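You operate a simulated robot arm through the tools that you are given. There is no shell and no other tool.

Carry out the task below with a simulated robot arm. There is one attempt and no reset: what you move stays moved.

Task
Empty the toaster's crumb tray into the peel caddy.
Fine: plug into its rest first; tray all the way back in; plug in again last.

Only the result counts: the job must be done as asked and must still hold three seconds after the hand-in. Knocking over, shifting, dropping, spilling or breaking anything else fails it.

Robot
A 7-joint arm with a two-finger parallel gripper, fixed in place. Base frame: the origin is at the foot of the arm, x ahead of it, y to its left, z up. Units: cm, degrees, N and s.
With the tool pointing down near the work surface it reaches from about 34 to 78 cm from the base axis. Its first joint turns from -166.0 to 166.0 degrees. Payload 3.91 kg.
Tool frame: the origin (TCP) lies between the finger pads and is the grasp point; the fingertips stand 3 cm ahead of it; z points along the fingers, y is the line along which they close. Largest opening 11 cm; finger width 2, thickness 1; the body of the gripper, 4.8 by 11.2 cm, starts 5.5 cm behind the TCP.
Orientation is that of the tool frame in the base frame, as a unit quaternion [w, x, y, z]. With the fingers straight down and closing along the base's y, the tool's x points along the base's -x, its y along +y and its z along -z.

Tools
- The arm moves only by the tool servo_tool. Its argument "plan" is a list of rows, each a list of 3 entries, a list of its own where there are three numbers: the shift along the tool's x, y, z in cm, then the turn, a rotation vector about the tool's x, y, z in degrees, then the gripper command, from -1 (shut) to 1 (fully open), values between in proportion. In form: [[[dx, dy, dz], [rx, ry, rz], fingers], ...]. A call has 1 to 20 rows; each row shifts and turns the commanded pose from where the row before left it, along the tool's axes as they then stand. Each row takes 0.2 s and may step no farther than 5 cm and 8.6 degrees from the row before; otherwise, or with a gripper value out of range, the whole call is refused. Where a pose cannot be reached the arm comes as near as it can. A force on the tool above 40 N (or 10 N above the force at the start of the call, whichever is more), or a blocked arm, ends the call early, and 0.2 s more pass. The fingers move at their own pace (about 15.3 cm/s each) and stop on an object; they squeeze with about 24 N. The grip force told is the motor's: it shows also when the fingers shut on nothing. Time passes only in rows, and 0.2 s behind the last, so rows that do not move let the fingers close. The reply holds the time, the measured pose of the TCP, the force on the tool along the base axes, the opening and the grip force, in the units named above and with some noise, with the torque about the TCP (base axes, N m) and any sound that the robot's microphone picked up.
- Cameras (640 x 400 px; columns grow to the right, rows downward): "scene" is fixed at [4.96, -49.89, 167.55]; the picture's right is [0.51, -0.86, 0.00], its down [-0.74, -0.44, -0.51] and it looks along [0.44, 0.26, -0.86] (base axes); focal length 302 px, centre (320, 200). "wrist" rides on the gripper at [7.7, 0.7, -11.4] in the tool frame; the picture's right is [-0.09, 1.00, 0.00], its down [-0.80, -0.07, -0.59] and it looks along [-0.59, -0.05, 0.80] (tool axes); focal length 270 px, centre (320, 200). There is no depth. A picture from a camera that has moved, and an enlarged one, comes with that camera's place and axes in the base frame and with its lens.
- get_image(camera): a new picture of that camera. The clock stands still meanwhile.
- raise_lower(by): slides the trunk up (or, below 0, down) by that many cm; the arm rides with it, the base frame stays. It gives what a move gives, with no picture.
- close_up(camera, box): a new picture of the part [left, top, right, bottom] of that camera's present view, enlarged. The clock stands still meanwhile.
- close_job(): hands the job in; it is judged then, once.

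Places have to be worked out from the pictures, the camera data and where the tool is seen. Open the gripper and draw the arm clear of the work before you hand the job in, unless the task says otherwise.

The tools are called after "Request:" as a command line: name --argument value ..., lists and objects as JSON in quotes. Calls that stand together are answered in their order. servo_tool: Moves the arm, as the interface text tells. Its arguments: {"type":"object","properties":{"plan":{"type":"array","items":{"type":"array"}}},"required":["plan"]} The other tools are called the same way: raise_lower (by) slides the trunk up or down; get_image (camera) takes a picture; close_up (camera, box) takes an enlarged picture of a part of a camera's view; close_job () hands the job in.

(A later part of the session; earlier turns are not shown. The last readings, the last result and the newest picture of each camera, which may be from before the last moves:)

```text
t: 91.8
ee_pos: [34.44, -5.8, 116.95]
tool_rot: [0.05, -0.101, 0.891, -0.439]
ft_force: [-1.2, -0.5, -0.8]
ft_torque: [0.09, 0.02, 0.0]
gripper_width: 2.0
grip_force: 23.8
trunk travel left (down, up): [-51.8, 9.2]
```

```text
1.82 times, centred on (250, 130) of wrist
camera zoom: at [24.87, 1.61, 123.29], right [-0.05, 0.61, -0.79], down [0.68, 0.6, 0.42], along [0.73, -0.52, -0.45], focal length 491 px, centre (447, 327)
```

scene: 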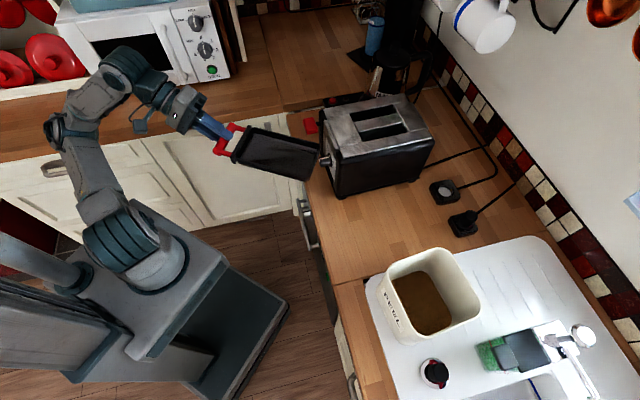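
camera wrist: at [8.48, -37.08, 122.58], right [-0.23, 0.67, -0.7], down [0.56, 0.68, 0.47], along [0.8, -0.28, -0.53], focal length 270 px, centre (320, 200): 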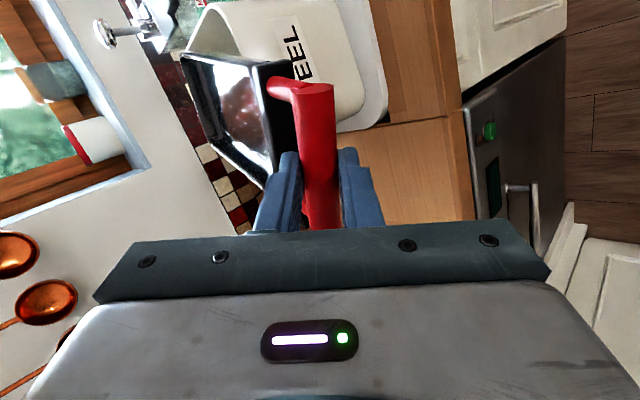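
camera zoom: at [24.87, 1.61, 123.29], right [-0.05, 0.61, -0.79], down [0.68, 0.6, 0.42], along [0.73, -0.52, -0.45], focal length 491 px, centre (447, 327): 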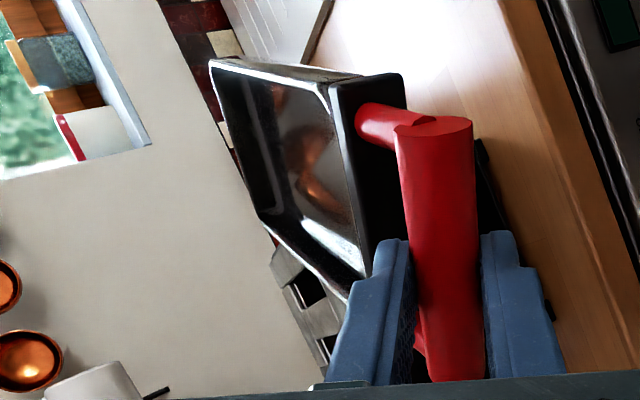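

The tray looks level to within about a degree. I lower the trunk another 18.5 cm, still swung clear of the knob, then yaw back 32° to face the slot.

Request:
raise_lower --by -18.5

Request:
get_image --camera "scene"

Request:
get_image --camera "wrist"

```text
t: 93.8
ee_pos: [34.38, -5.94, 98.38]
tool_rot: [0.051, -0.102, 0.891, -0.439]
ft_force: [-0.6, -0.1, 0.0]
ft_torque: [0.1, 0.03, -0.02]
gripper_width: 1.99
grip_force: 23.8
trunk travel left (down, up): [-33.3, 27.7]
```

```text
taken
```

scene: 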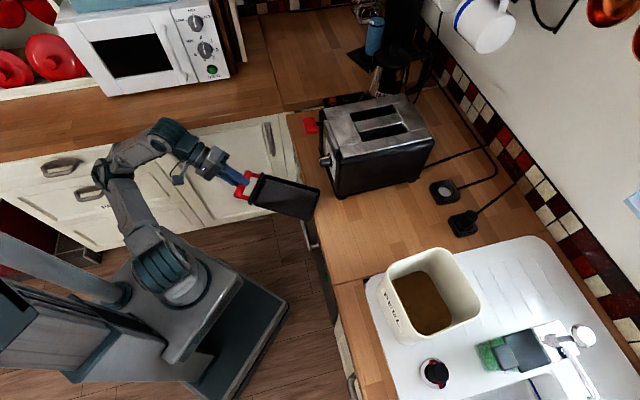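

```text
taken
camera wrist: at [24.88, 1.61, 104.79], right [-0.05, 0.61, -0.79], down [0.68, 0.6, 0.42], along [0.73, -0.52, -0.45], focal length 270 px, centre (320, 200)
```

wrist: 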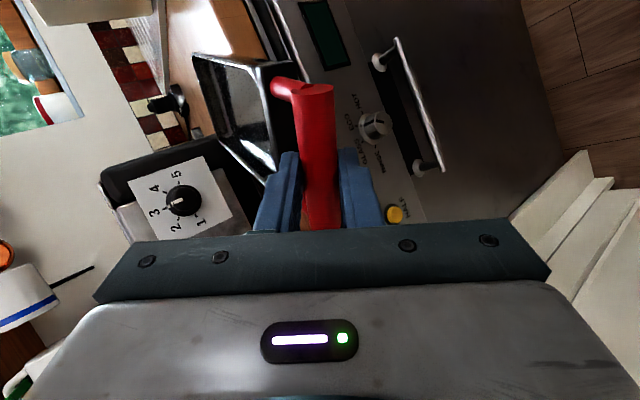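

The slow creep continues, and the tray now sits about 10° turned in the grip, so 2–3° low at the far end. I yaw back to face the slot and add 2.5° of pitch.

Request:
servo_tool --plan '[[[0, 0, 0], [2.5, 0, 0], -1], [[0, 0, 0], [0, -3.1, -2.53], -1], [[0, 0, 0], [0, -3.1, -2.53], -1], [[0, 0, 0], [0, -3.1, -2.53], -1], [[0, 0, 0], [0, -3.1, -2.53], -1], [[0, 0, 0], [0, -3.1, -2.53], -1], [[0, 0, 0], [0, -3.1, -2.53], -1], [[0, 0, 0], [0, -3.1, -2.53], -1], [[0, 0, 0], [0, -3.1, -2.53], -1], [[0, 0, 0], [0, 0, 0], -1]]'

Request:
get_image --camera "scene"

Request:
close_up --camera "scene" --box '[235, 110, 345, 210]'

Request:
close_up --camera "wrist" --box '[100, 20, 400, 240]'

```text
t: 96.0
ee_pos: [34.44, -5.93, 98.51]
tool_rot: [0.157, -0.348, 0.819, -0.427]
ft_force: [-0.8, 0.3, -0.8]
ft_torque: [0.09, 0.06, 0.0]
gripper_width: 2.0
grip_force: 23.9
trunk travel left (down, up): [-33.3, 27.7]
```

```text
taken
```

scene: 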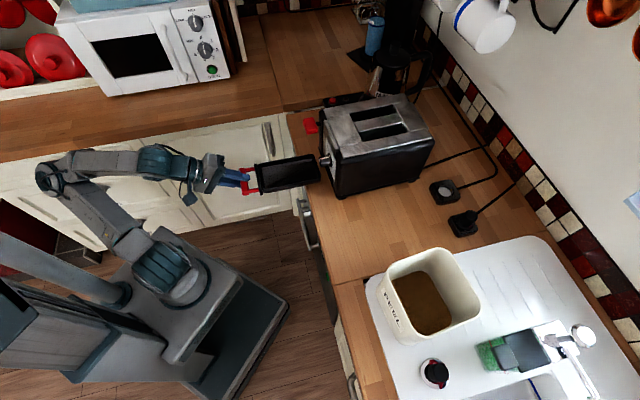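

```text
4.00 times, centred on (290, 160) of scene
camera zoom: at [4.96, -49.89, 167.55], right [0.51, -0.86, 0.0], down [-0.74, -0.44, -0.51], along [0.44, 0.26, -0.86], focal length 1206 px, centre (440, 360)
```

zoom: 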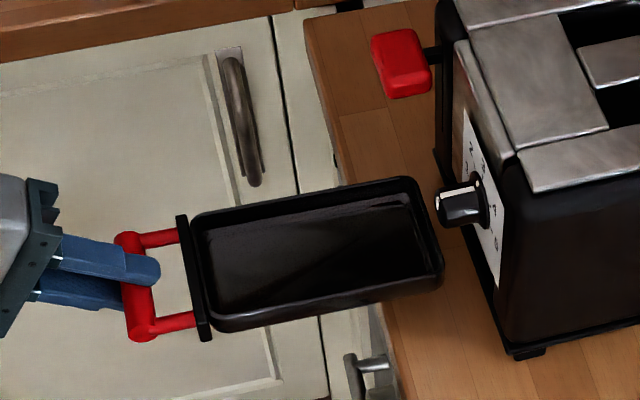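

```text
1.82 times, centred on (250, 130) of wrist
camera zoom: at [22.46, -4.29, 104.87], right [-0.37, 0.45, -0.81], down [0.27, 0.89, 0.37], along [0.89, -0.08, -0.45], focal length 491 px, centre (447, 327)
```

zoom: 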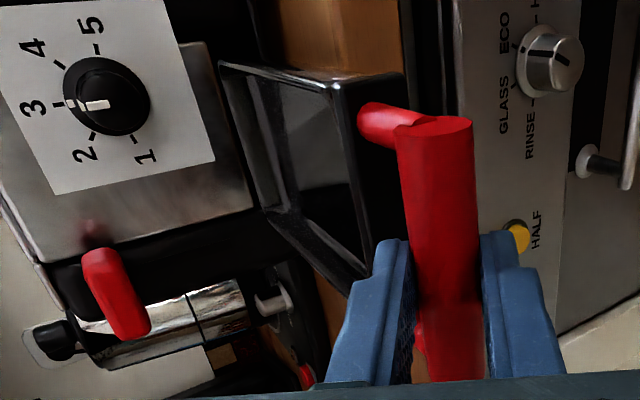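

Comparing with the earlier picture from the same place: the plate is about 1.35 cm higher and the tray about 1.2° low at its far end. I pitch up 1.2° and lower 1.35 cm to match the slot's height, then compare again.

Request:
servo_tool --plan '[[[0, 0, 0], [1.2, 0, 0], -1], [[0, 0.56, 0.385], [0, 0, 0], -1], [[0, 0.56, 0.385], [0, 0, 0], -1], [[0, 0, 0], [0, 0, 0], -1]]'

Request:
close_up --camera "scene" --box '[235, 110, 345, 210]'

Request:
close_up --camera "wrist" --box '[100, 20, 400, 240]'

```text
t: 97.0
ee_pos: [35.33, -5.51, 98.26]
tool_rot: [0.161, -0.346, 0.814, -0.437]
ft_force: [-1.2, 0.7, -0.9]
ft_torque: [0.08, 0.05, 0.03]
gripper_width: 2.0
grip_force: 23.9
out of reach, approached as far as the arm can: row 1, 2, 3
trunk travel left (down, up): [-33.3, 27.7]
```

```text
4.00 times, centred on (290, 160) of scene
camera zoom: at [4.96, -49.89, 167.55], right [0.51, -0.86, 0.0], down [-0.74, -0.44, -0.51], along [0.44, 0.26, -0.86], focal length 1206 px, centre (440, 360)
```

zoom: 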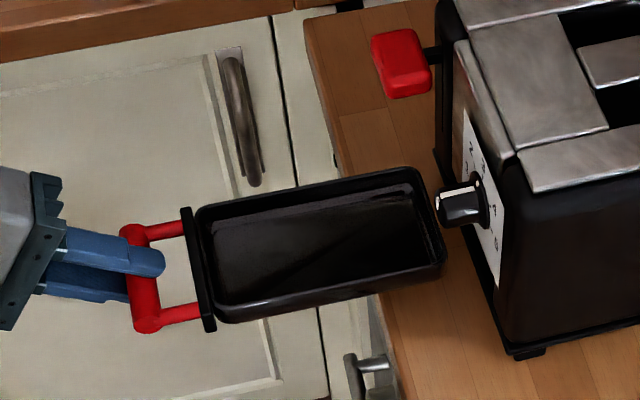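

```text
1.82 times, centred on (250, 130) of wrist
camera zoom: at [23.2, -3.89, 104.35], right [-0.36, 0.44, -0.82], down [0.26, 0.89, 0.36], along [0.9, -0.08, -0.44], focal length 491 px, centre (447, 327)
```

zoom: 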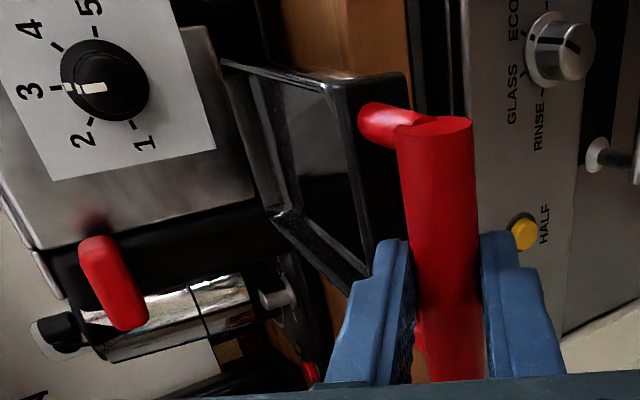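

The arm reached a limit there and drifted sideways. I raise the arm posture 4.5 cm, which should restore reach, and will use the trunk to come down instead.

Request:
servo_tool --plan '[[[0, -1.24, -0.85], [0, 0, 0], -1], [[0, -1.24, -0.85], [0, 0, 0], -1], [[0, -1.24, -0.85], [0, 0, 0], -1], [[0, 0, 0], [0, 0, 0], -1]]'

```text
t: 98.0
ee_pos: [35.46, -5.44, 102.71]
tool_rot: [0.162, -0.346, 0.814, -0.438]
ft_force: [0.0, -0.2, -0.9]
ft_torque: [0.07, 0.07, 0.0]
gripper_width: 2.0
grip_force: 23.6
trunk travel left (down, up): [-33.3, 27.7]
```

The arm re-based its command at the reached pose, leaving it 1 cm too far left with about 2° of roll. I correct the roll and shift right 1.1 cm at this higher arm posture.

Request:
servo_tool --plan '[[[0, 0, 0], [0, -1.28, 1.87], -1], [[0.55, 0, 0], [0, 0, 0], -1], [[0.55, 0, 0], [0, 0, 0], -1], [[0, 0, 0], [0, 0, 0], -1]]'

```text
t: 99.0
ee_pos: [34.61, -6.2, 102.77]
tool_rot: [0.178, -0.337, 0.818, -0.431]
ft_force: [-0.7, 0.1, -1.1]
ft_torque: [0.08, 0.06, 0.0]
gripper_width: 1.99
grip_force: 24.2
trunk travel left (down, up): [-33.3, 27.7]
```

Orientation is now clean (level bar, 0.2° yaw) at a=28.9, b=20.1. I lower the trunk 5.8 cm to slot height and compare.

Request:
raise_lower --by -5.8

Request:
close_up --camera "scene" --box '[235, 110, 345, 210]'

Request:
close_up --camera "wrist" --box '[100, 20, 400, 240]'

```text
t: 100.0
ee_pos: [34.59, -6.24, 96.9]
tool_rot: [0.178, -0.338, 0.817, -0.431]
ft_force: [0.7, 0.4, -1.5]
ft_torque: [0.09, 0.09, 0.0]
gripper_width: 2.01
grip_force: 23.5
trunk travel left (down, up): [-27.5, 33.5]
```

```text
4.00 times, centred on (290, 160) of scene
camera zoom: at [4.96, -49.89, 167.55], right [0.51, -0.86, 0.0], down [-0.74, -0.44, -0.51], along [0.44, 0.26, -0.86], focal length 1206 px, centre (440, 360)
```

zoom: 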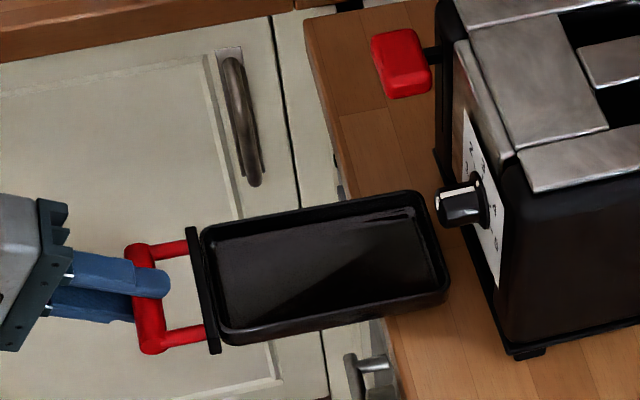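

```text
1.82 times, centred on (250, 130) of wrist
camera zoom: at [22.34, -4.74, 102.78], right [-0.34, 0.46, -0.82], down [0.25, 0.88, 0.4], along [0.91, -0.07, -0.41], focal length 491 px, centre (447, 327)
```

zoom: 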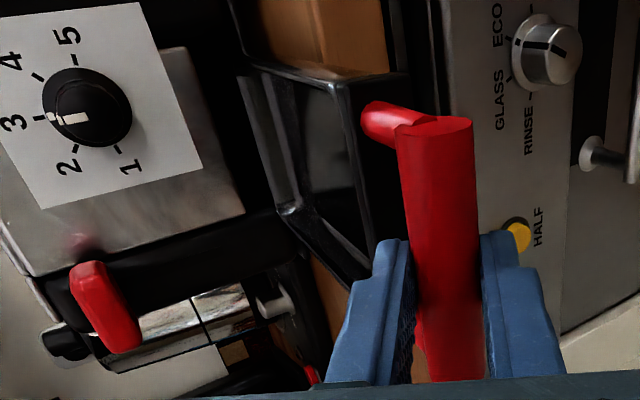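

The plate is at slot height; the tray has sagged about 2° more from the motion. I pitch up 2° and advance 2.4 cm gently so the far end comes to the slot mouth, then check the fit.

Request:
servo_tool --plan '[[[0, 0, 0], [2.0, 0, 0], -1], [[0, -0.322, 0.506], [0, 0, 0], -1], [[0, -0.322, 0.506], [0, 0, 0], -1], [[0, -0.322, 0.506], [0, 0, 0], -1], [[0, -0.322, 0.506], [0, 0, 0], -1], [[0, 0, 0], [0, 0, 0], -1]]'

Request:
close_up --camera "scene" --box '[285, 140, 345, 195]'

Request:
close_up --camera "wrist" --box '[140, 20, 360, 200]'

```text
t: 101.4
ee_pos: [36.19, -7.77, 97.03]
tool_rot: [0.185, -0.335, 0.81, -0.445]
ft_force: [-11.8, 7.8, 0.0]
ft_torque: [0.13, 0.15, 0.19]
gripper_width: 1.99
grip_force: 24.0
trunk travel left (down, up): [-27.5, 33.5]
```

```text
7.27 times, centred on (315, 168) of scene
camera zoom: at [4.96, -49.89, 167.55], right [0.51, -0.86, 0.0], down [-0.74, -0.44, -0.51], along [0.44, 0.26, -0.86], focal length 2193 px, centre (356, 436)
```

zoom: 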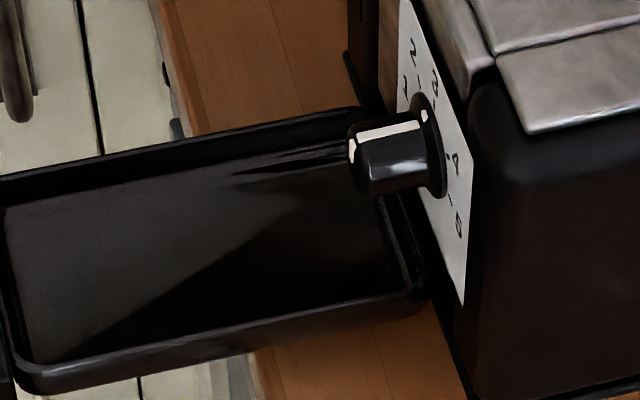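

```text
2.22 times, centred on (250, 110) of wrist
camera zoom: at [23.76, -6.21, 102.45], right [-0.31, 0.44, -0.84], down [0.24, 0.89, 0.38], along [0.92, -0.08, -0.39], focal length 601 px, centre (476, 400)
```

zoom: 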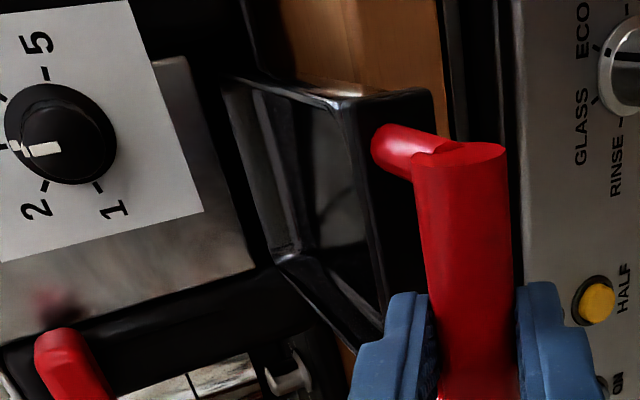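

There is 14 N of push-back: the far end touches the slot's edge rather than entering. I back off 1 cm immediately and check that the toaster hasn't moved.

Request:
servo_tool --plan '[[[0, 0.536, -0.844], [0, 0, 0], -1], [[0, 0, 0], [0, 0, 0], -1]]'

Request:
close_up --camera "scene" --box '[285, 85, 435, 210]'

Request:
close_up --camera "scene" --box '[295, 150, 345, 195]'

Request:
get_image --camera "wrist"

```text
t: 102.0
ee_pos: [35.71, -7.23, 96.89]
tool_rot: [0.184, -0.335, 0.81, -0.445]
ft_force: [0.0, 0.0, -1.2]
ft_torque: [0.08, 0.09, 0.03]
gripper_width: 1.99
grip_force: 24.1
trunk travel left (down, up): [-27.5, 33.5]
```

```text
3.20 times, centred on (360, 148) of scene
camera zoom: at [4.96, -49.89, 167.55], right [0.51, -0.86, 0.0], down [-0.74, -0.44, -0.51], along [0.44, 0.26, -0.86], focal length 965 px, centre (192, 368)
```

zoom: 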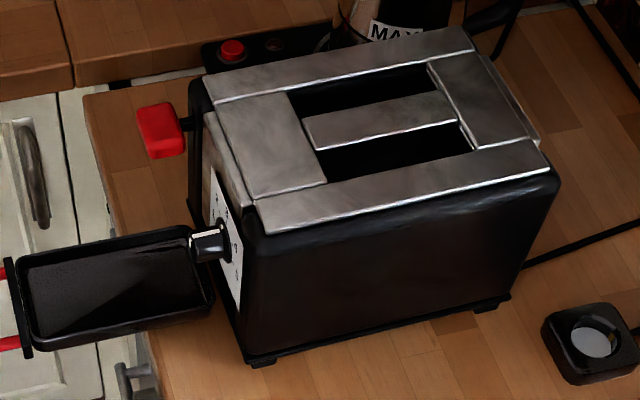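

```text
8.89 times, centred on (320, 172) of scene
camera zoom: at [4.96, -49.89, 167.55], right [0.51, -0.86, 0.0], down [-0.74, -0.44, -0.51], along [0.44, 0.26, -0.86], focal length 2680 px, centre (320, 444)
```

zoom: 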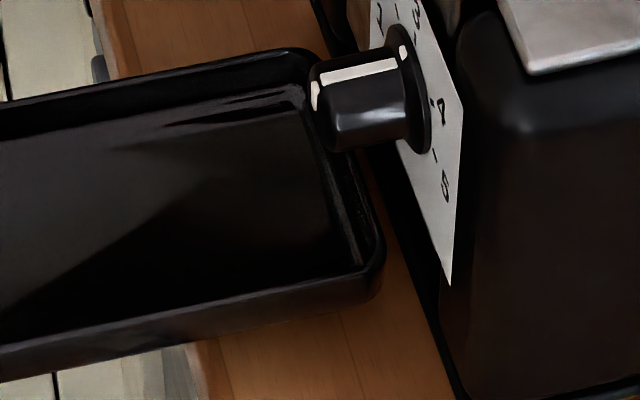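

```text
taken
camera wrist: at [23.2, -5.57, 102.44], right [-0.31, 0.44, -0.84], down [0.24, 0.89, 0.38], along [0.92, -0.08, -0.39], focal length 270 px, centre (320, 200)
```

wrist: 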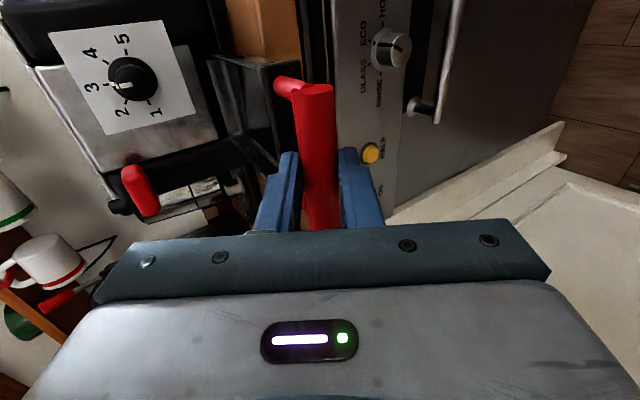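

The toaster is unmoved. Analysis of the wrist views shows the tray has also twisted about 2° in the grip, with its far end about 0.5 cm to the left. I take a sharper close-up to measure it before correcting.

Request:
close_up --camera "wrist" --box '[190, 30, 350, 190]'

Request:
close_up --camera "scene" --box '[235, 110, 345, 210]'

```text
2.50 times, centred on (270, 110) of wrist
camera zoom: at [23.2, -5.57, 102.44], right [-0.31, 0.44, -0.84], down [0.24, 0.89, 0.38], along [0.92, -0.08, -0.39], focal length 676 px, centre (445, 425)
```

zoom: 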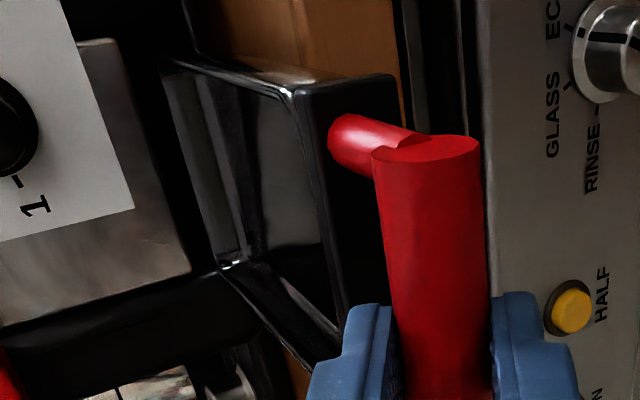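

```text
4.00 times, centred on (290, 160) of scene
camera zoom: at [4.96, -49.89, 167.55], right [0.51, -0.86, 0.0], down [-0.74, -0.44, -0.51], along [0.44, 0.26, -0.86], focal length 1206 px, centre (440, 360)
```

zoom: 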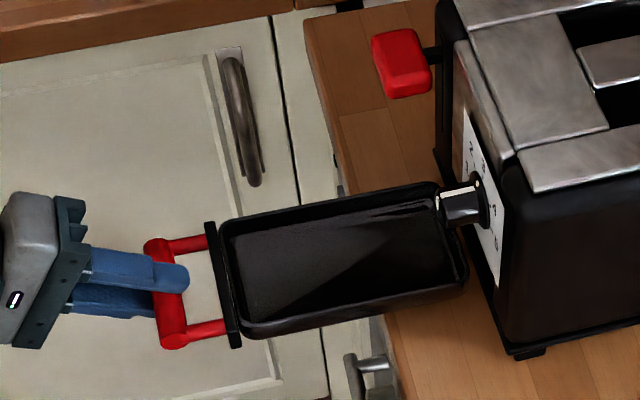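

Request:
close_up --camera "scene" --box '[225, 85, 375, 210]'

Request:
close_up --camera "scene" --box '[285, 140, 345, 195]'

```text
3.20 times, centred on (300, 148) of scene
camera zoom: at [4.96, -49.89, 167.55], right [0.51, -0.86, 0.0], down [-0.74, -0.44, -0.51], along [0.44, 0.26, -0.86], focal length 965 px, centre (384, 368)
```

zoom: 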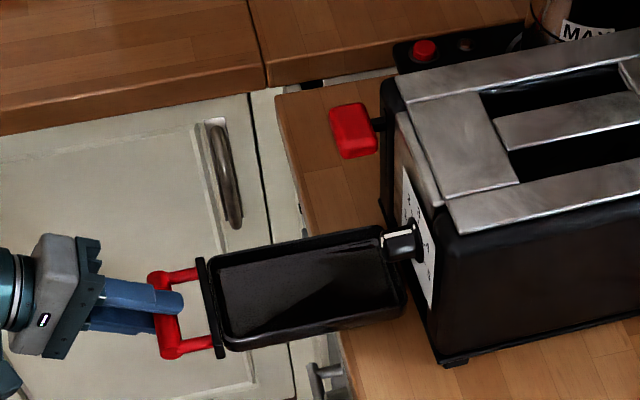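

```text
7.27 times, centred on (315, 168) of scene
camera zoom: at [4.96, -49.89, 167.55], right [0.51, -0.86, 0.0], down [-0.74, -0.44, -0.51], along [0.44, 0.26, -0.86], focal length 2193 px, centre (356, 436)
```

zoom: 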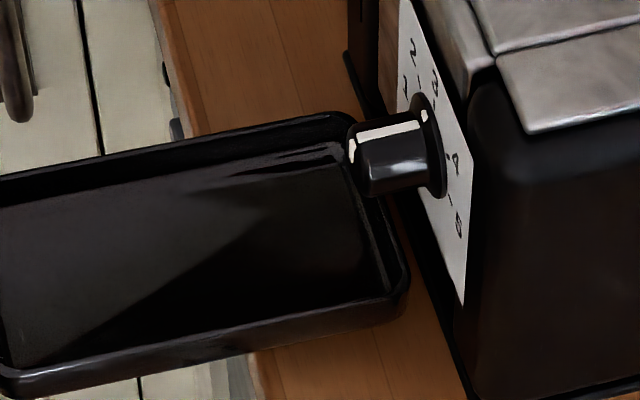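

The tray's pose nearly matches the earlier just-extracted pose, and the contact torque says its left far corner touched. I rotate the tray about 1.2° to the right and 0.5° up, then advance in small steps, watching forces.

Request:
servo_tool --plan '[[[0, 0, 0], [0.5, 1.2, 0], -1], [[0, -0.268, 0.422], [0, 0, 0], -1], [[0, -0.161, 0.253], [0, 0, 0], -1], [[0, 0, 0], [0, 0, 0], -1]]'

```text
t: 103.0
ee_pos: [36.26, -7.78, 96.99]
tool_rot: [0.178, -0.33, 0.81, -0.451]
ft_force: [-2.0, 1.9, -0.9]
ft_torque: [0.1, 0.06, 0.1]
gripper_width: 1.98
grip_force: 24.6
trunk travel left (down, up): [-27.5, 33.5]
```

Only 2.8 N now at the same depth. I advance another 0.4 cm.

Request:
servo_tool --plan '[[[0, -0.107, 0.169], [0, 0, 0], -1], [[0, -0.107, 0.169], [0, 0, 0], -1], [[0, 0, 0], [0, 0, 0], -1]]'

```text
t: 103.8
ee_pos: [36.43, -8.02, 97.08]
tool_rot: [0.177, -0.329, 0.809, -0.453]
ft_force: [-10.9, 7.9, 1.1]
ft_torque: [0.11, 0.09, 0.19]
gripper_width: 1.98
grip_force: 24.1
trunk travel left (down, up): [-27.5, 33.5]
```

Contact again, 13 N, at the left far corner. I back off 0.6 cm, shift right 0.25 cm and up 0.1 cm, and try again gently.

Request:
servo_tool --plan '[[[0, 0.322, -0.506], [0, 0, 0], -1], [[0.25, -0.084, -0.054], [0, 0, 0], -1], [[0, -0.161, 0.253], [0, 0, 0], -1], [[0, -0.161, 0.253], [0, 0, 0], -1], [[0, 0, 0], [0, 0, 0], -1]]'

Request:
close_up --camera "wrist" --box '[190, 30, 350, 190]'

```text
t: 105.0
ee_pos: [36.14, -8.29, 97.06]
tool_rot: [0.177, -0.33, 0.809, -0.452]
ft_force: [-6.5, 4.6, -0.6]
ft_torque: [0.09, 0.12, 0.03]
gripper_width: 2.01
grip_force: 24.2
trunk travel left (down, up): [-27.5, 33.5]
```

```text
2.50 times, centred on (270, 110) of wrist
camera zoom: at [23.8, -6.23, 102.53], right [-0.31, 0.43, -0.85], down [0.26, 0.9, 0.37], along [0.92, -0.1, -0.39], focal length 676 px, centre (445, 425)
```

zoom: 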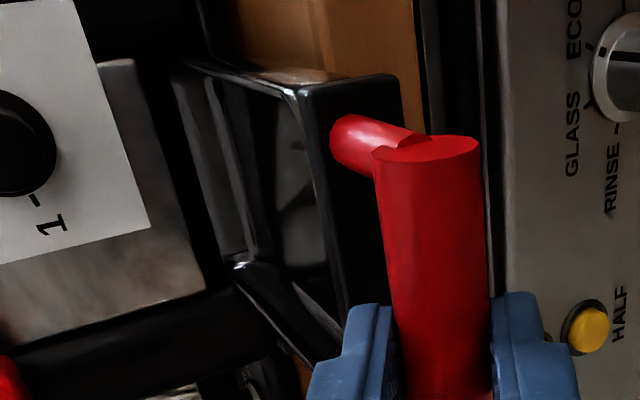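

The wrist view suggests the contact rotated the far end down, about 3° low now. I back off 0.8 cm and re-measure tray pitch and yaw from the scene camera.

Request:
servo_tool --plan '[[[0, 0.42, -0.68], [0, 0, 0], -1], [[0, 0, 0], [0, 0, 0], -1]]'

Request:
close_up --camera "scene" --box '[270, 140, 340, 200]'

Request:
close_up --camera "wrist" --box '[190, 30, 350, 190]'

```text
t: 105.6
ee_pos: [35.71, -7.61, 97.12]
tool_rot: [0.178, -0.329, 0.81, -0.452]
ft_force: [-0.4, -0.2, -0.5]
ft_torque: [0.08, 0.06, -0.01]
gripper_width: 2.02
grip_force: 24.5
trunk travel left (down, up): [-27.5, 33.5]
```

```text
6.67 times, centred on (305, 170) of scene
camera zoom: at [4.96, -49.89, 167.55], right [0.51, -0.86, 0.0], down [-0.74, -0.44, -0.51], along [0.44, 0.26, -0.86], focal length 2010 px, centre (420, 400)
```

zoom: 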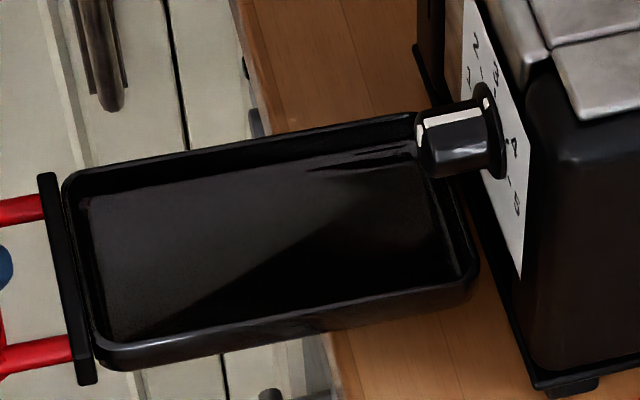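

```text
2.50 times, centred on (270, 110) of wrist
camera zoom: at [23.34, -5.73, 102.51], right [-0.31, 0.43, -0.85], down [0.26, 0.89, 0.37], along [0.92, -0.1, -0.39], focal length 676 px, centre (445, 425)
```

zoom: 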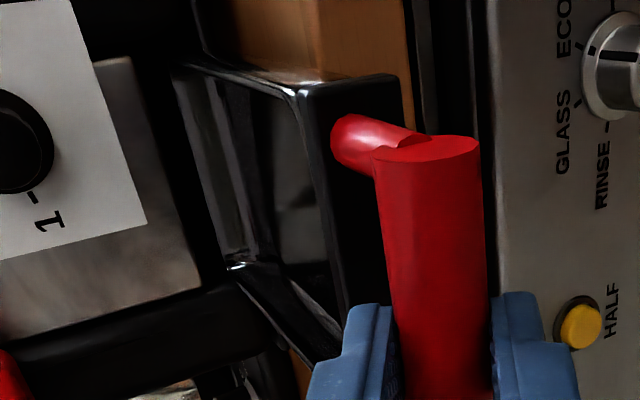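

Both cameras agree: 2.3° droop and about 0.5° yaw, with the plate at the right height. I pitch up 2.6°, restore b to 20.13, and advance 1 cm gently in one go.

Request:
servo_tool --plan '[[[-0.26, 0, 0], [2.6, 0.3, 0], -1], [[0, 0, 0], [0, 0, 0], -1], [[0, -0.149, 0.261], [0, 0, 0], -1], [[0, -0.149, 0.261], [0, 0, 0], -1], [[0, -0.149, 0.261], [0, 0, 0], -1], [[0, 0, 0], [0, 0, 0], -1]]'

Request:
close_up --camera "scene" --box '[270, 140, 340, 200]'

Request:
close_up --camera "wrist" --box '[190, 30, 350, 190]'

```text
t: 107.0
ee_pos: [36.39, -8.06, 97.14]
tool_rot: [0.182, -0.324, 0.8, -0.471]
ft_force: [-9.5, 6.1, -0.5]
ft_torque: [0.11, 0.11, 0.09]
gripper_width: 1.99
grip_force: 23.8
trunk travel left (down, up): [-27.5, 33.5]
```

```text
6.67 times, centred on (305, 170) of scene
camera zoom: at [4.96, -49.89, 167.55], right [0.51, -0.86, 0.0], down [-0.74, -0.44, -0.51], along [0.44, 0.26, -0.86], focal length 2010 px, centre (420, 400)
```

zoom: 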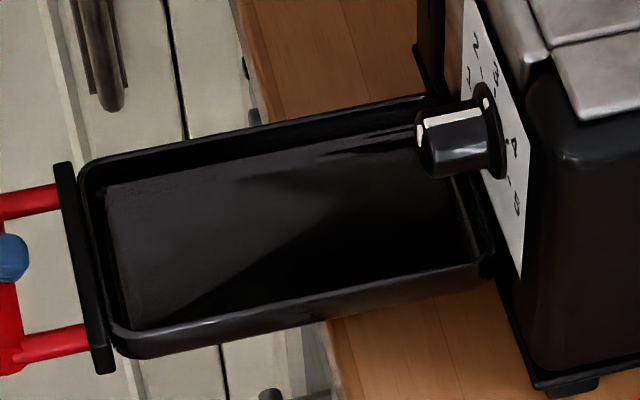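

```text
2.50 times, centred on (270, 110) of wrist
camera zoom: at [23.86, -5.92, 102.13], right [-0.28, 0.4, -0.87], down [0.25, 0.91, 0.34], along [0.93, -0.12, -0.36], focal length 676 px, centre (445, 425)
```

zoom: 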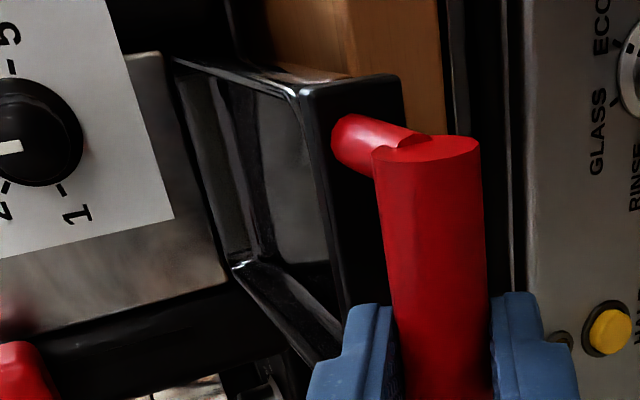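

Pitch and height are right now, but the forces still indicate the left far corner catching. I back off 0.5 cm, move 0.25 cm right, and re-approach.

Request:
servo_tool --plan '[[[0, 0.245, -0.436], [0, 0, 0], -1], [[0.25, 0, 0], [0, 0, 0], -1], [[0, -0.122, 0.218], [0, 0, 0], -1], [[0, -0.122, 0.218], [0, 0, 0], -1], [[0, 0, 0], [0, 0, 0], -1]]'

```text
t: 108.2
ee_pos: [36.31, -8.29, 97.13]
tool_rot: [0.183, -0.325, 0.8, -0.471]
ft_force: [-6.6, 8.3, 0.2]
ft_torque: [0.06, 0.12, -0.42]
gripper_width: 1.99
grip_force: 24.3
trunk travel left (down, up): [-27.5, 33.5]
```

The contact has switched to the right corner, so the slot centre lies between: b≈19.92. I back off a little, shift 0.11 cm left and re-approach.

Request:
servo_tool --plan '[[[0, 0.245, -0.436], [0, 0, 0], -1], [[-0.11, 0, 0], [0, 0, 0], -1], [[0, -0.122, 0.218], [0, 0, 0], -1], [[0, -0.122, 0.218], [0, 0, 0], -1], [[0, 0, 0], [0, 0, 0], -1]]'

```text
t: 109.4
ee_pos: [36.31, -8.16, 97.11]
tool_rot: [0.182, -0.325, 0.8, -0.471]
ft_force: [-4.3, 4.2, -0.1]
ft_torque: [0.03, 0.04, -0.25]
gripper_width: 2.02
grip_force: 24.3
trunk travel left (down, up): [-27.5, 33.5]
```

Force is down to 6 N, on the right corner. I look closely at both views before the next nudge.

Request:
close_up --camera "scene" --box '[295, 145, 345, 195]'

Request:
close_up --camera "wrist" --box '[190, 30, 350, 190]'

Request:
close_up --camera "wrist" --box '[190, 80, 290, 180]'

```text
8.00 times, centred on (320, 170) of scene
camera zoom: at [4.96, -49.89, 167.55], right [0.51, -0.86, 0.0], down [-0.74, -0.44, -0.51], along [0.44, 0.26, -0.86], focal length 2412 px, centre (320, 440)
```

zoom: 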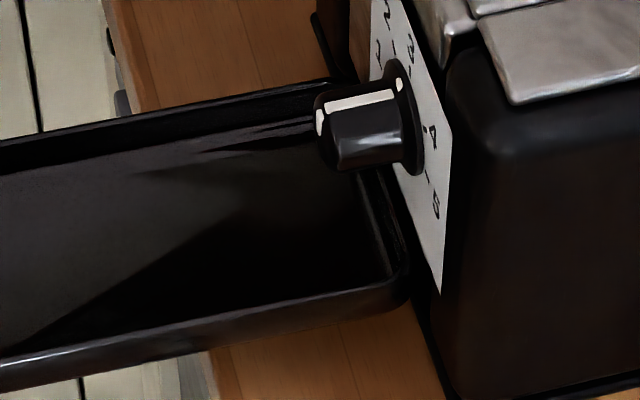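

```text
2.50 times, centred on (270, 110) of wrist
camera zoom: at [23.81, -5.98, 102.11], right [-0.28, 0.41, -0.87], down [0.25, 0.91, 0.34], along [0.93, -0.12, -0.36], focal length 676 px, centre (445, 425)
```

zoom: 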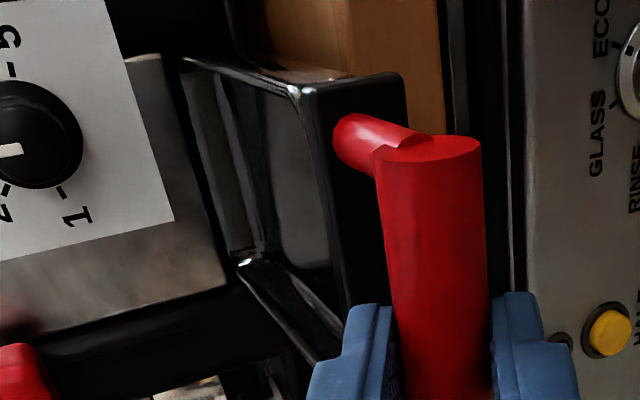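

```text
4.00 times, centred on (240, 130) of wrist
camera zoom: at [23.81, -5.98, 102.11], right [-0.28, 0.41, -0.87], down [0.25, 0.91, 0.34], along [0.93, -0.12, -0.36], focal length 1081 px, centre (640, 480)
```

zoom: 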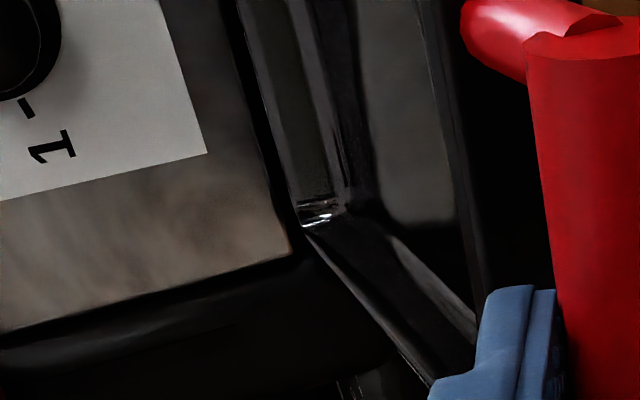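

The upward force component and the 0.4° residual droop suggest the far bottom edge is slightly low. I back off, pitch up 1.2° and lift 1 mm, then re-approach.

Request:
servo_tool --plan '[[[0, 0.245, -0.436], [0, 0, 0], -1], [[-0.03, -0.087, -0.05], [1.2, 0, 0], -1], [[0, -0.115, 0.22], [0, 0, 0], -1], [[0, -0.115, 0.22], [0, 0, 0], -1], [[0, 0, 0], [0, 0, 0], -1]]'

```text
t: 110.6
ee_pos: [36.38, -8.2, 97.23]
tool_rot: [0.186, -0.322, 0.795, -0.479]
ft_force: [-8.1, 4.8, -0.6]
ft_torque: [0.09, 0.09, -0.04]
gripper_width: 2.01
grip_force: 23.9
trunk travel left (down, up): [-27.5, 33.5]
```

Re-checking the geometry: with the tool now pitched flatter, the bar actually sits about 0.5 cm higher than it did in the slot. I back off 0.8 cm, lower 0.5 cm, and re-measure.

Request:
servo_tool --plan '[[[0, 0.378, -0.705], [0, 0, 0], -1], [[0, 0.44, 0.236], [0, 0, 0], -1], [[0, 0, 0], [0, 0, 0], -1]]'

Request:
close_up --camera "scene" --box '[225, 85, 375, 210]'

Request:
close_up --camera "wrist" --box '[190, 30, 350, 190]'

Request:
close_up --camera "scene" --box '[270, 140, 340, 200]'

```text
t: 111.4
ee_pos: [35.84, -7.55, 96.57]
tool_rot: [0.186, -0.323, 0.795, -0.479]
ft_force: [-0.1, -0.4, -0.9]
ft_torque: [0.08, 0.05, 0.02]
gripper_width: 2.02
grip_force: 24.0
trunk travel left (down, up): [-27.5, 33.5]
```

```text
3.20 times, centred on (300, 148) of scene
camera zoom: at [4.96, -49.89, 167.55], right [0.51, -0.86, 0.0], down [-0.74, -0.44, -0.51], along [0.44, 0.26, -0.86], focal length 965 px, centre (384, 368)
```

zoom: 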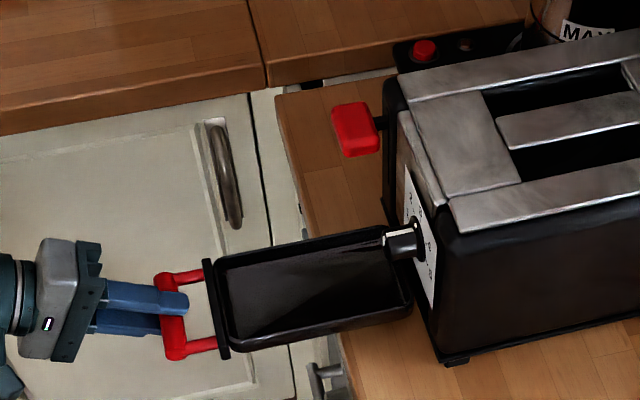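

```text
2.50 times, centred on (270, 110) of wrist
camera zoom: at [23.29, -5.36, 101.46], right [-0.27, 0.39, -0.88], down [0.24, 0.91, 0.33], along [0.93, -0.13, -0.34], focal length 676 px, centre (445, 425)
```

zoom: 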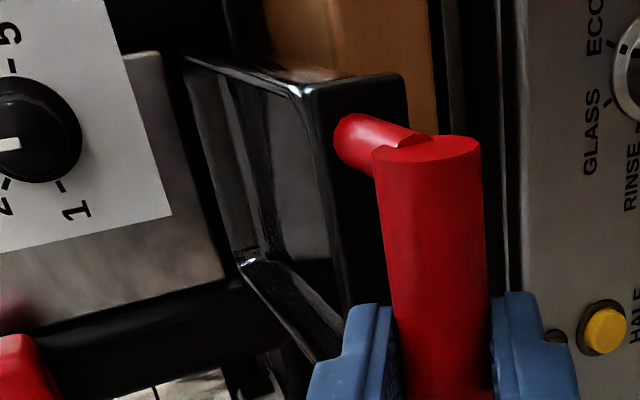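

```text
6.67 times, centred on (305, 170) of scene
camera zoom: at [4.96, -49.89, 167.55], right [0.51, -0.86, 0.0], down [-0.74, -0.44, -0.51], along [0.44, 0.26, -0.86], focal length 2010 px, centre (420, 400)
```

zoom: 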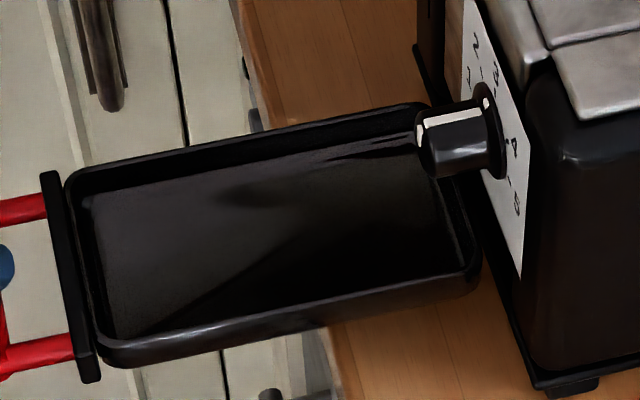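

Now the bar height, pitch and yaw all match the original in-slot pose; only b is about 0.15 cm too far right. I correct that and advance 0.7 cm gently.

Request:
servo_tool --plan '[[[-0.15, 0, 0], [0, 0, 0], -1], [[0, -0.118, 0.22], [0, 0, 0], -1], [[0, -0.118, 0.22], [0, 0, 0], -1], [[0, -0.095, 0.176], [0, 0, 0], -1], [[0, 0, 0], [0, 0, 0], -1]]'

```text
t: 112.6
ee_pos: [36.57, -8.05, 96.77]
tool_rot: [0.186, -0.322, 0.795, -0.479]
ft_force: [0.2, 1.3, -0.2]
ft_torque: [0.05, 0.05, -0.02]
gripper_width: 2.0
grip_force: 23.8
trunk travel left (down, up): [-27.5, 33.5]
```

No contact at a depth where it previously collided, so the tray seems to be entering. I advance further in small steps.

Request:
servo_tool --plan '[[[0, -0.142, 0.264], [0, 0, 0], -1], [[0, -0.142, 0.264], [0, 0, 0], -1], [[0, -0.142, 0.264], [0, 0, 0], -1], [[0, 0, 0], [0, 0, 0], -1]]'

```text
t: 113.6
ee_pos: [37.15, -8.81, 96.75]
tool_rot: [0.185, -0.321, 0.795, -0.48]
ft_force: [1.4, -0.5, -0.6]
ft_torque: [0.01, -0.01, -0.03]
gripper_width: 2.01
grip_force: 24.3
trunk travel left (down, up): [-27.5, 33.5]
```

The tray is in the slot (torque relaxed, forces near zero). I continue straight in along the slot.

Request:
servo_tool --plan '[[[-0.02, -0.33, 0.617], [0, 0, 0], -1], [[-0.02, -0.33, 0.617], [0, 0, 0], -1], [[-0.02, -0.33, 0.617], [0, 0, 0], -1], [[-0.02, -0.33, 0.617], [0, 0, 0], -1], [[-0.02, -0.33, 0.617], [0, 0, 0], -1], [[0, 0, 0], [0, 0, 0], -1]]'

Request:
close_up --camera "scene" --box '[255, 85, 405, 210]'

```text
t: 115.0
ee_pos: [39.6, -11.12, 96.68]
tool_rot: [0.186, -0.322, 0.795, -0.48]
ft_force: [-0.2, 0.1, 0.3]
ft_torque: [0.02, 0.02, -0.02]
gripper_width: 2.01
grip_force: 24.3
trunk travel left (down, up): [-27.5, 33.5]
```

```text
3.20 times, centred on (330, 148) of scene
camera zoom: at [4.96, -49.89, 167.55], right [0.51, -0.86, 0.0], down [-0.74, -0.44, -0.51], along [0.44, 0.26, -0.86], focal length 965 px, centre (288, 368)
```

zoom: 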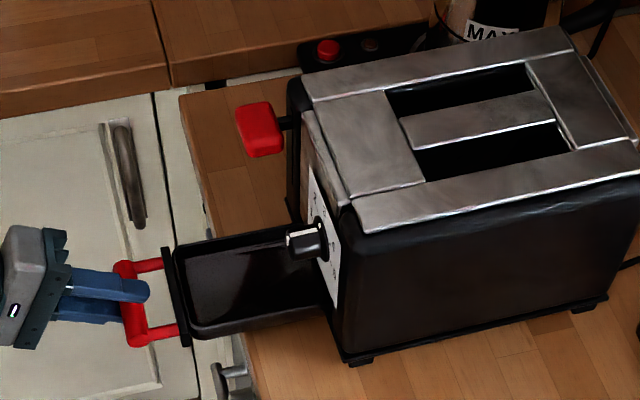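

The tray slides in freely. I continue inserting 7 cm.

Request:
servo_tool --plan '[[[-0.026, -0.471, 0.882], [0, 0, 0], -1], [[-0.026, -0.471, 0.882], [0, 0, 0], -1], [[-0.026, -0.471, 0.882], [0, 0, 0], -1], [[-0.026, -0.471, 0.882], [0, 0, 0], -1], [[-0.026, -0.471, 0.882], [0, 0, 0], -1], [[-0.026, -0.471, 0.882], [0, 0, 0], -1], [[-0.026, -0.471, 0.882], [0, 0, 0], -1], [[0, 0, 0], [0, 0, 0], -1]]'

Request:
close_up --camera "scene" --box '[255, 85, 405, 210]'

Request:
get_image --camera "wrist"

```text
t: 116.8
ee_pos: [44.69, -15.96, 96.66]
tool_rot: [0.185, -0.323, 0.795, -0.479]
ft_force: [0.4, -0.2, -0.3]
ft_torque: [0.03, -0.01, 0.0]
gripper_width: 1.98
grip_force: 24.3
trunk travel left (down, up): [-27.5, 33.5]
```

```text
3.20 times, centred on (330, 148) of scene
camera zoom: at [4.96, -49.89, 167.55], right [0.51, -0.86, 0.0], down [-0.74, -0.44, -0.51], along [0.44, 0.26, -0.86], focal length 965 px, centre (288, 368)
```

zoom: 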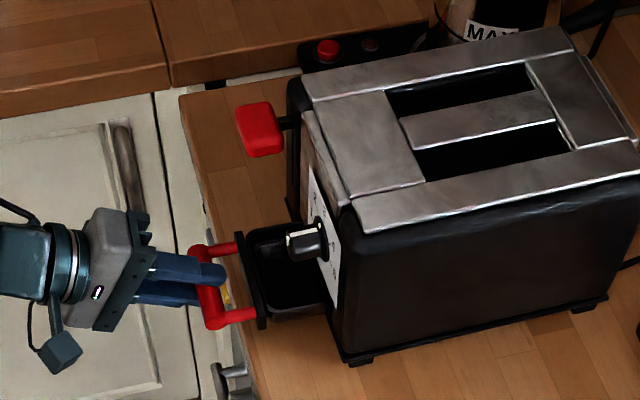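

```text
taken
camera wrist: at [32.04, -13.79, 101.42], right [-0.27, 0.39, -0.88], down [0.24, 0.91, 0.33], along [0.93, -0.12, -0.34], focal length 270 px, centre (320, 200)
```

wrist: 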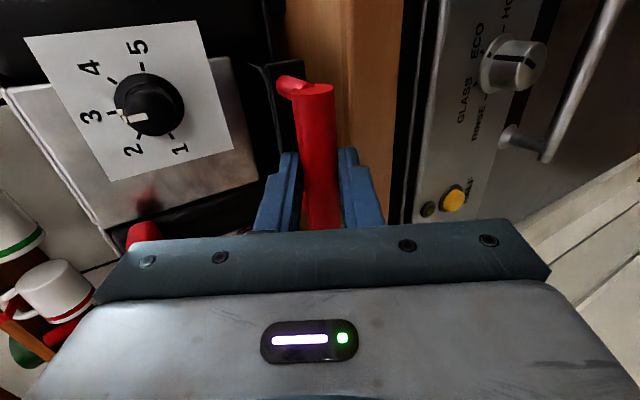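

The tray is about 6.6 cm from closed with negligible forces. I continue in, slowing toward the end.

Request:
servo_tool --plan '[[[0.02, -0.377, 0.706], [0, 0, 0], -1], [[0.02, -0.377, 0.706], [0, 0, 0], -1], [[0.02, -0.377, 0.706], [0, 0, 0], -1], [[0.0, -0.377, 0.706], [0, 0, 0], -1], [[0.0, -0.377, 0.706], [0, 0, 0], -1], [[0.0, -0.377, 0.706], [0, 0, 0], -1], [[0, 0, 0], [0, 0, 0], -1]]'

Request:
close_up --camera "scene" --box '[275, 120, 365, 210]'

Request:
get_image --camera "wrist"

```text
t: 118.4
ee_pos: [47.83, -19.49, 96.63]
tool_rot: [0.186, -0.323, 0.794, -0.48]
ft_force: [2.1, 2.8, 1.7]
ft_torque: [0.15, -0.11, 0.7]
gripper_width: 2.03
grip_force: 23.8
trunk travel left (down, up): [-27.5, 33.5]
```

```text
4.44 times, centred on (320, 165) of scene
camera zoom: at [4.96, -49.89, 167.55], right [0.51, -0.86, 0.0], down [-0.74, -0.44, -0.51], along [0.44, 0.26, -0.86], focal length 1340 px, centre (320, 356)
```

zoom: 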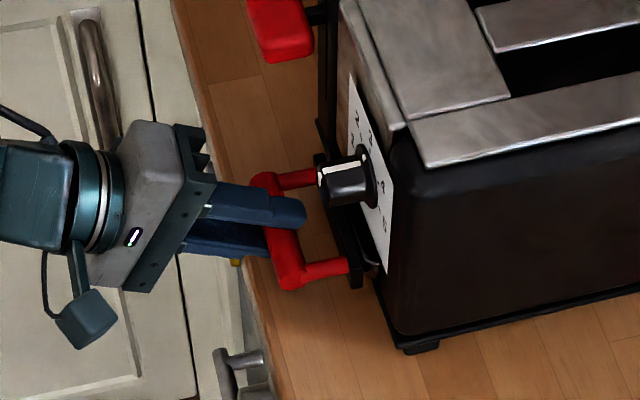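

```text
taken
camera wrist: at [35.29, -17.29, 101.41], right [-0.27, 0.39, -0.88], down [0.24, 0.91, 0.33], along [0.93, -0.12, -0.34], focal length 270 px, centre (320, 200)
```

wrist: 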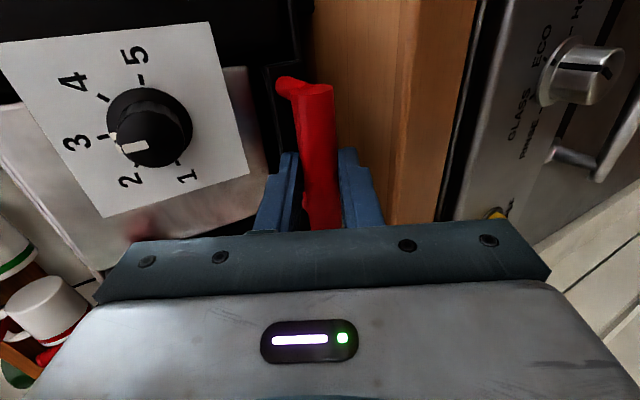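

There is a slight side load (3.5 N at the far end, as if yawed a bit right). I rotate 0.6° back to relieve it and push the remaining way slowly.

Request:
servo_tool --plan '[[[-0.06, 0, 0], [0, -0.6, 0], -1], [[-0.01, -0.236, 0.441], [0, 0, 0], -1], [[-0.01, -0.236, 0.441], [0, 0, 0], -1], [[0, 0, 0], [0, 0, 0], -1]]'

```text
t: 119.4
ee_pos: [48.66, -20.23, 96.54]
tool_rot: [0.19, -0.325, 0.794, -0.478]
ft_force: [-0.5, -0.2, 0.1]
ft_torque: [-0.01, 0.04, -0.04]
gripper_width: 1.96
grip_force: 23.9
trunk travel left (down, up): [-27.5, 33.5]
```

The side load is gone. I push the last centimetre in small steps.

Request:
servo_tool --plan '[[[-0.01, -0.165, 0.309], [0, 0, 0], -1], [[-0.01, -0.165, 0.309], [0, 0, 0], -1], [[0, 0, 0], [0, 0, 0], -1]]'

Request:
close_up --camera "scene" --box '[295, 145, 345, 195]'

```text
t: 120.2
ee_pos: [49.15, -20.67, 96.69]
tool_rot: [0.19, -0.325, 0.794, -0.477]
ft_force: [0.5, 0.2, 0.8]
ft_torque: [-0.02, -0.01, -0.04]
gripper_width: 2.01
grip_force: 24.2
trunk travel left (down, up): [-27.5, 33.5]
```

```text
8.00 times, centred on (320, 170) of scene
camera zoom: at [4.96, -49.89, 167.55], right [0.51, -0.86, 0.0], down [-0.74, -0.44, -0.51], along [0.44, 0.26, -0.86], focal length 2412 px, centre (320, 440)
```

zoom: 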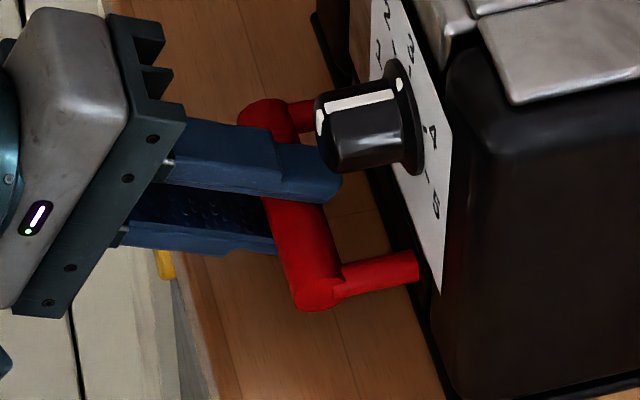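

The handle is nearly at its original place relative to the toaster. I push a few more millimetres to feel the end stop.

Request:
servo_tool --plan '[[[0, -0.094, 0.176], [0, 0, 0], -1], [[0, 0, 0], [0, 0, 0], -1]]'

```text
t: 120.8
ee_pos: [49.25, -20.92, 96.76]
tool_rot: [0.19, -0.326, 0.794, -0.477]
ft_force: [0.8, -0.3, -0.8]
ft_torque: [0.01, 0.03, 0.04]
gripper_width: 2.02
grip_force: 24.0
trunk travel left (down, up): [-27.5, 33.5]
```

Request:
servo_tool --plan '[[[0, -0.071, 0.132], [0, 0, 0], -1], [[0, 0, 0], [0, 0, 0], -1]]'

Request:
close_up --camera "scene" --box '[295, 145, 345, 195]'

Request:
close_up --camera "wrist" --box '[190, 30, 350, 190]'

```text
t: 121.4
ee_pos: [49.39, -20.89, 96.59]
tool_rot: [0.19, -0.325, 0.793, -0.478]
ft_force: [-0.3, 0.3, -1.1]
ft_torque: [0.02, 0.03, -0.01]
gripper_width: 2.0
grip_force: 24.1
trunk travel left (down, up): [-27.5, 33.5]
```

```text
8.00 times, centred on (320, 170) of scene
camera zoom: at [4.96, -49.89, 167.55], right [0.51, -0.86, 0.0], down [-0.74, -0.44, -0.51], along [0.44, 0.26, -0.86], focal length 2412 px, centre (320, 440)
```

zoom: 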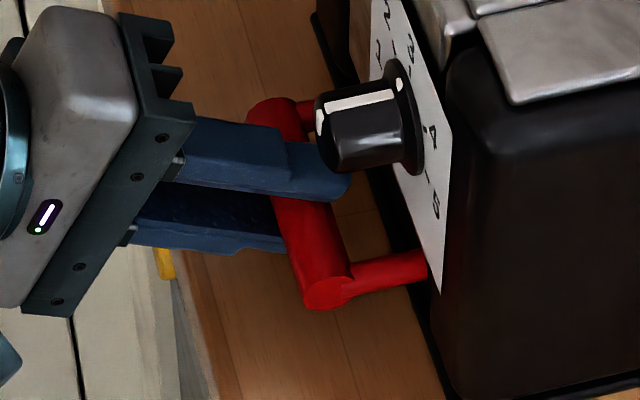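

```text
2.50 times, centred on (270, 110) of wrist
camera zoom: at [36.69, -18.9, 101.41], right [-0.27, 0.39, -0.88], down [0.23, 0.91, 0.34], along [0.93, -0.12, -0.34], focal length 676 px, centre (445, 425)
```

zoom: 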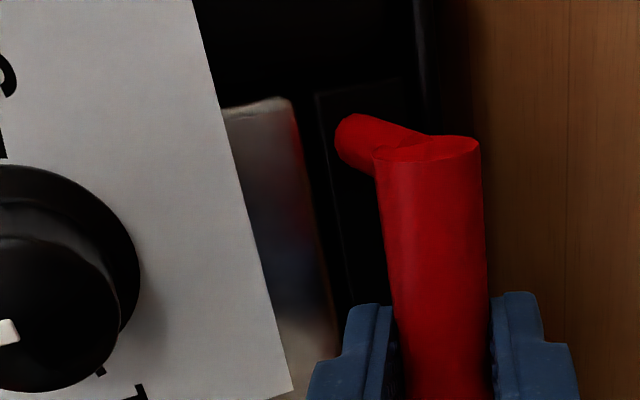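

The tray now sits even slightly deeper than where it started and still shows no stop. I keep nudging until I feel the end stop.

Request:
servo_tool --plan '[[[0, -0.071, 0.132], [0, 0, 0], -1], [[0, 0, 0], [0, 0, 0], -1]]'

```text
t: 122.0
ee_pos: [49.4, -21.06, 96.7]
tool_rot: [0.19, -0.325, 0.794, -0.478]
ft_force: [-0.3, 0.9, -0.4]
ft_torque: [-0.01, 0.01, -0.04]
gripper_width: 2.01
grip_force: 23.8
trunk travel left (down, up): [-27.5, 33.5]
```

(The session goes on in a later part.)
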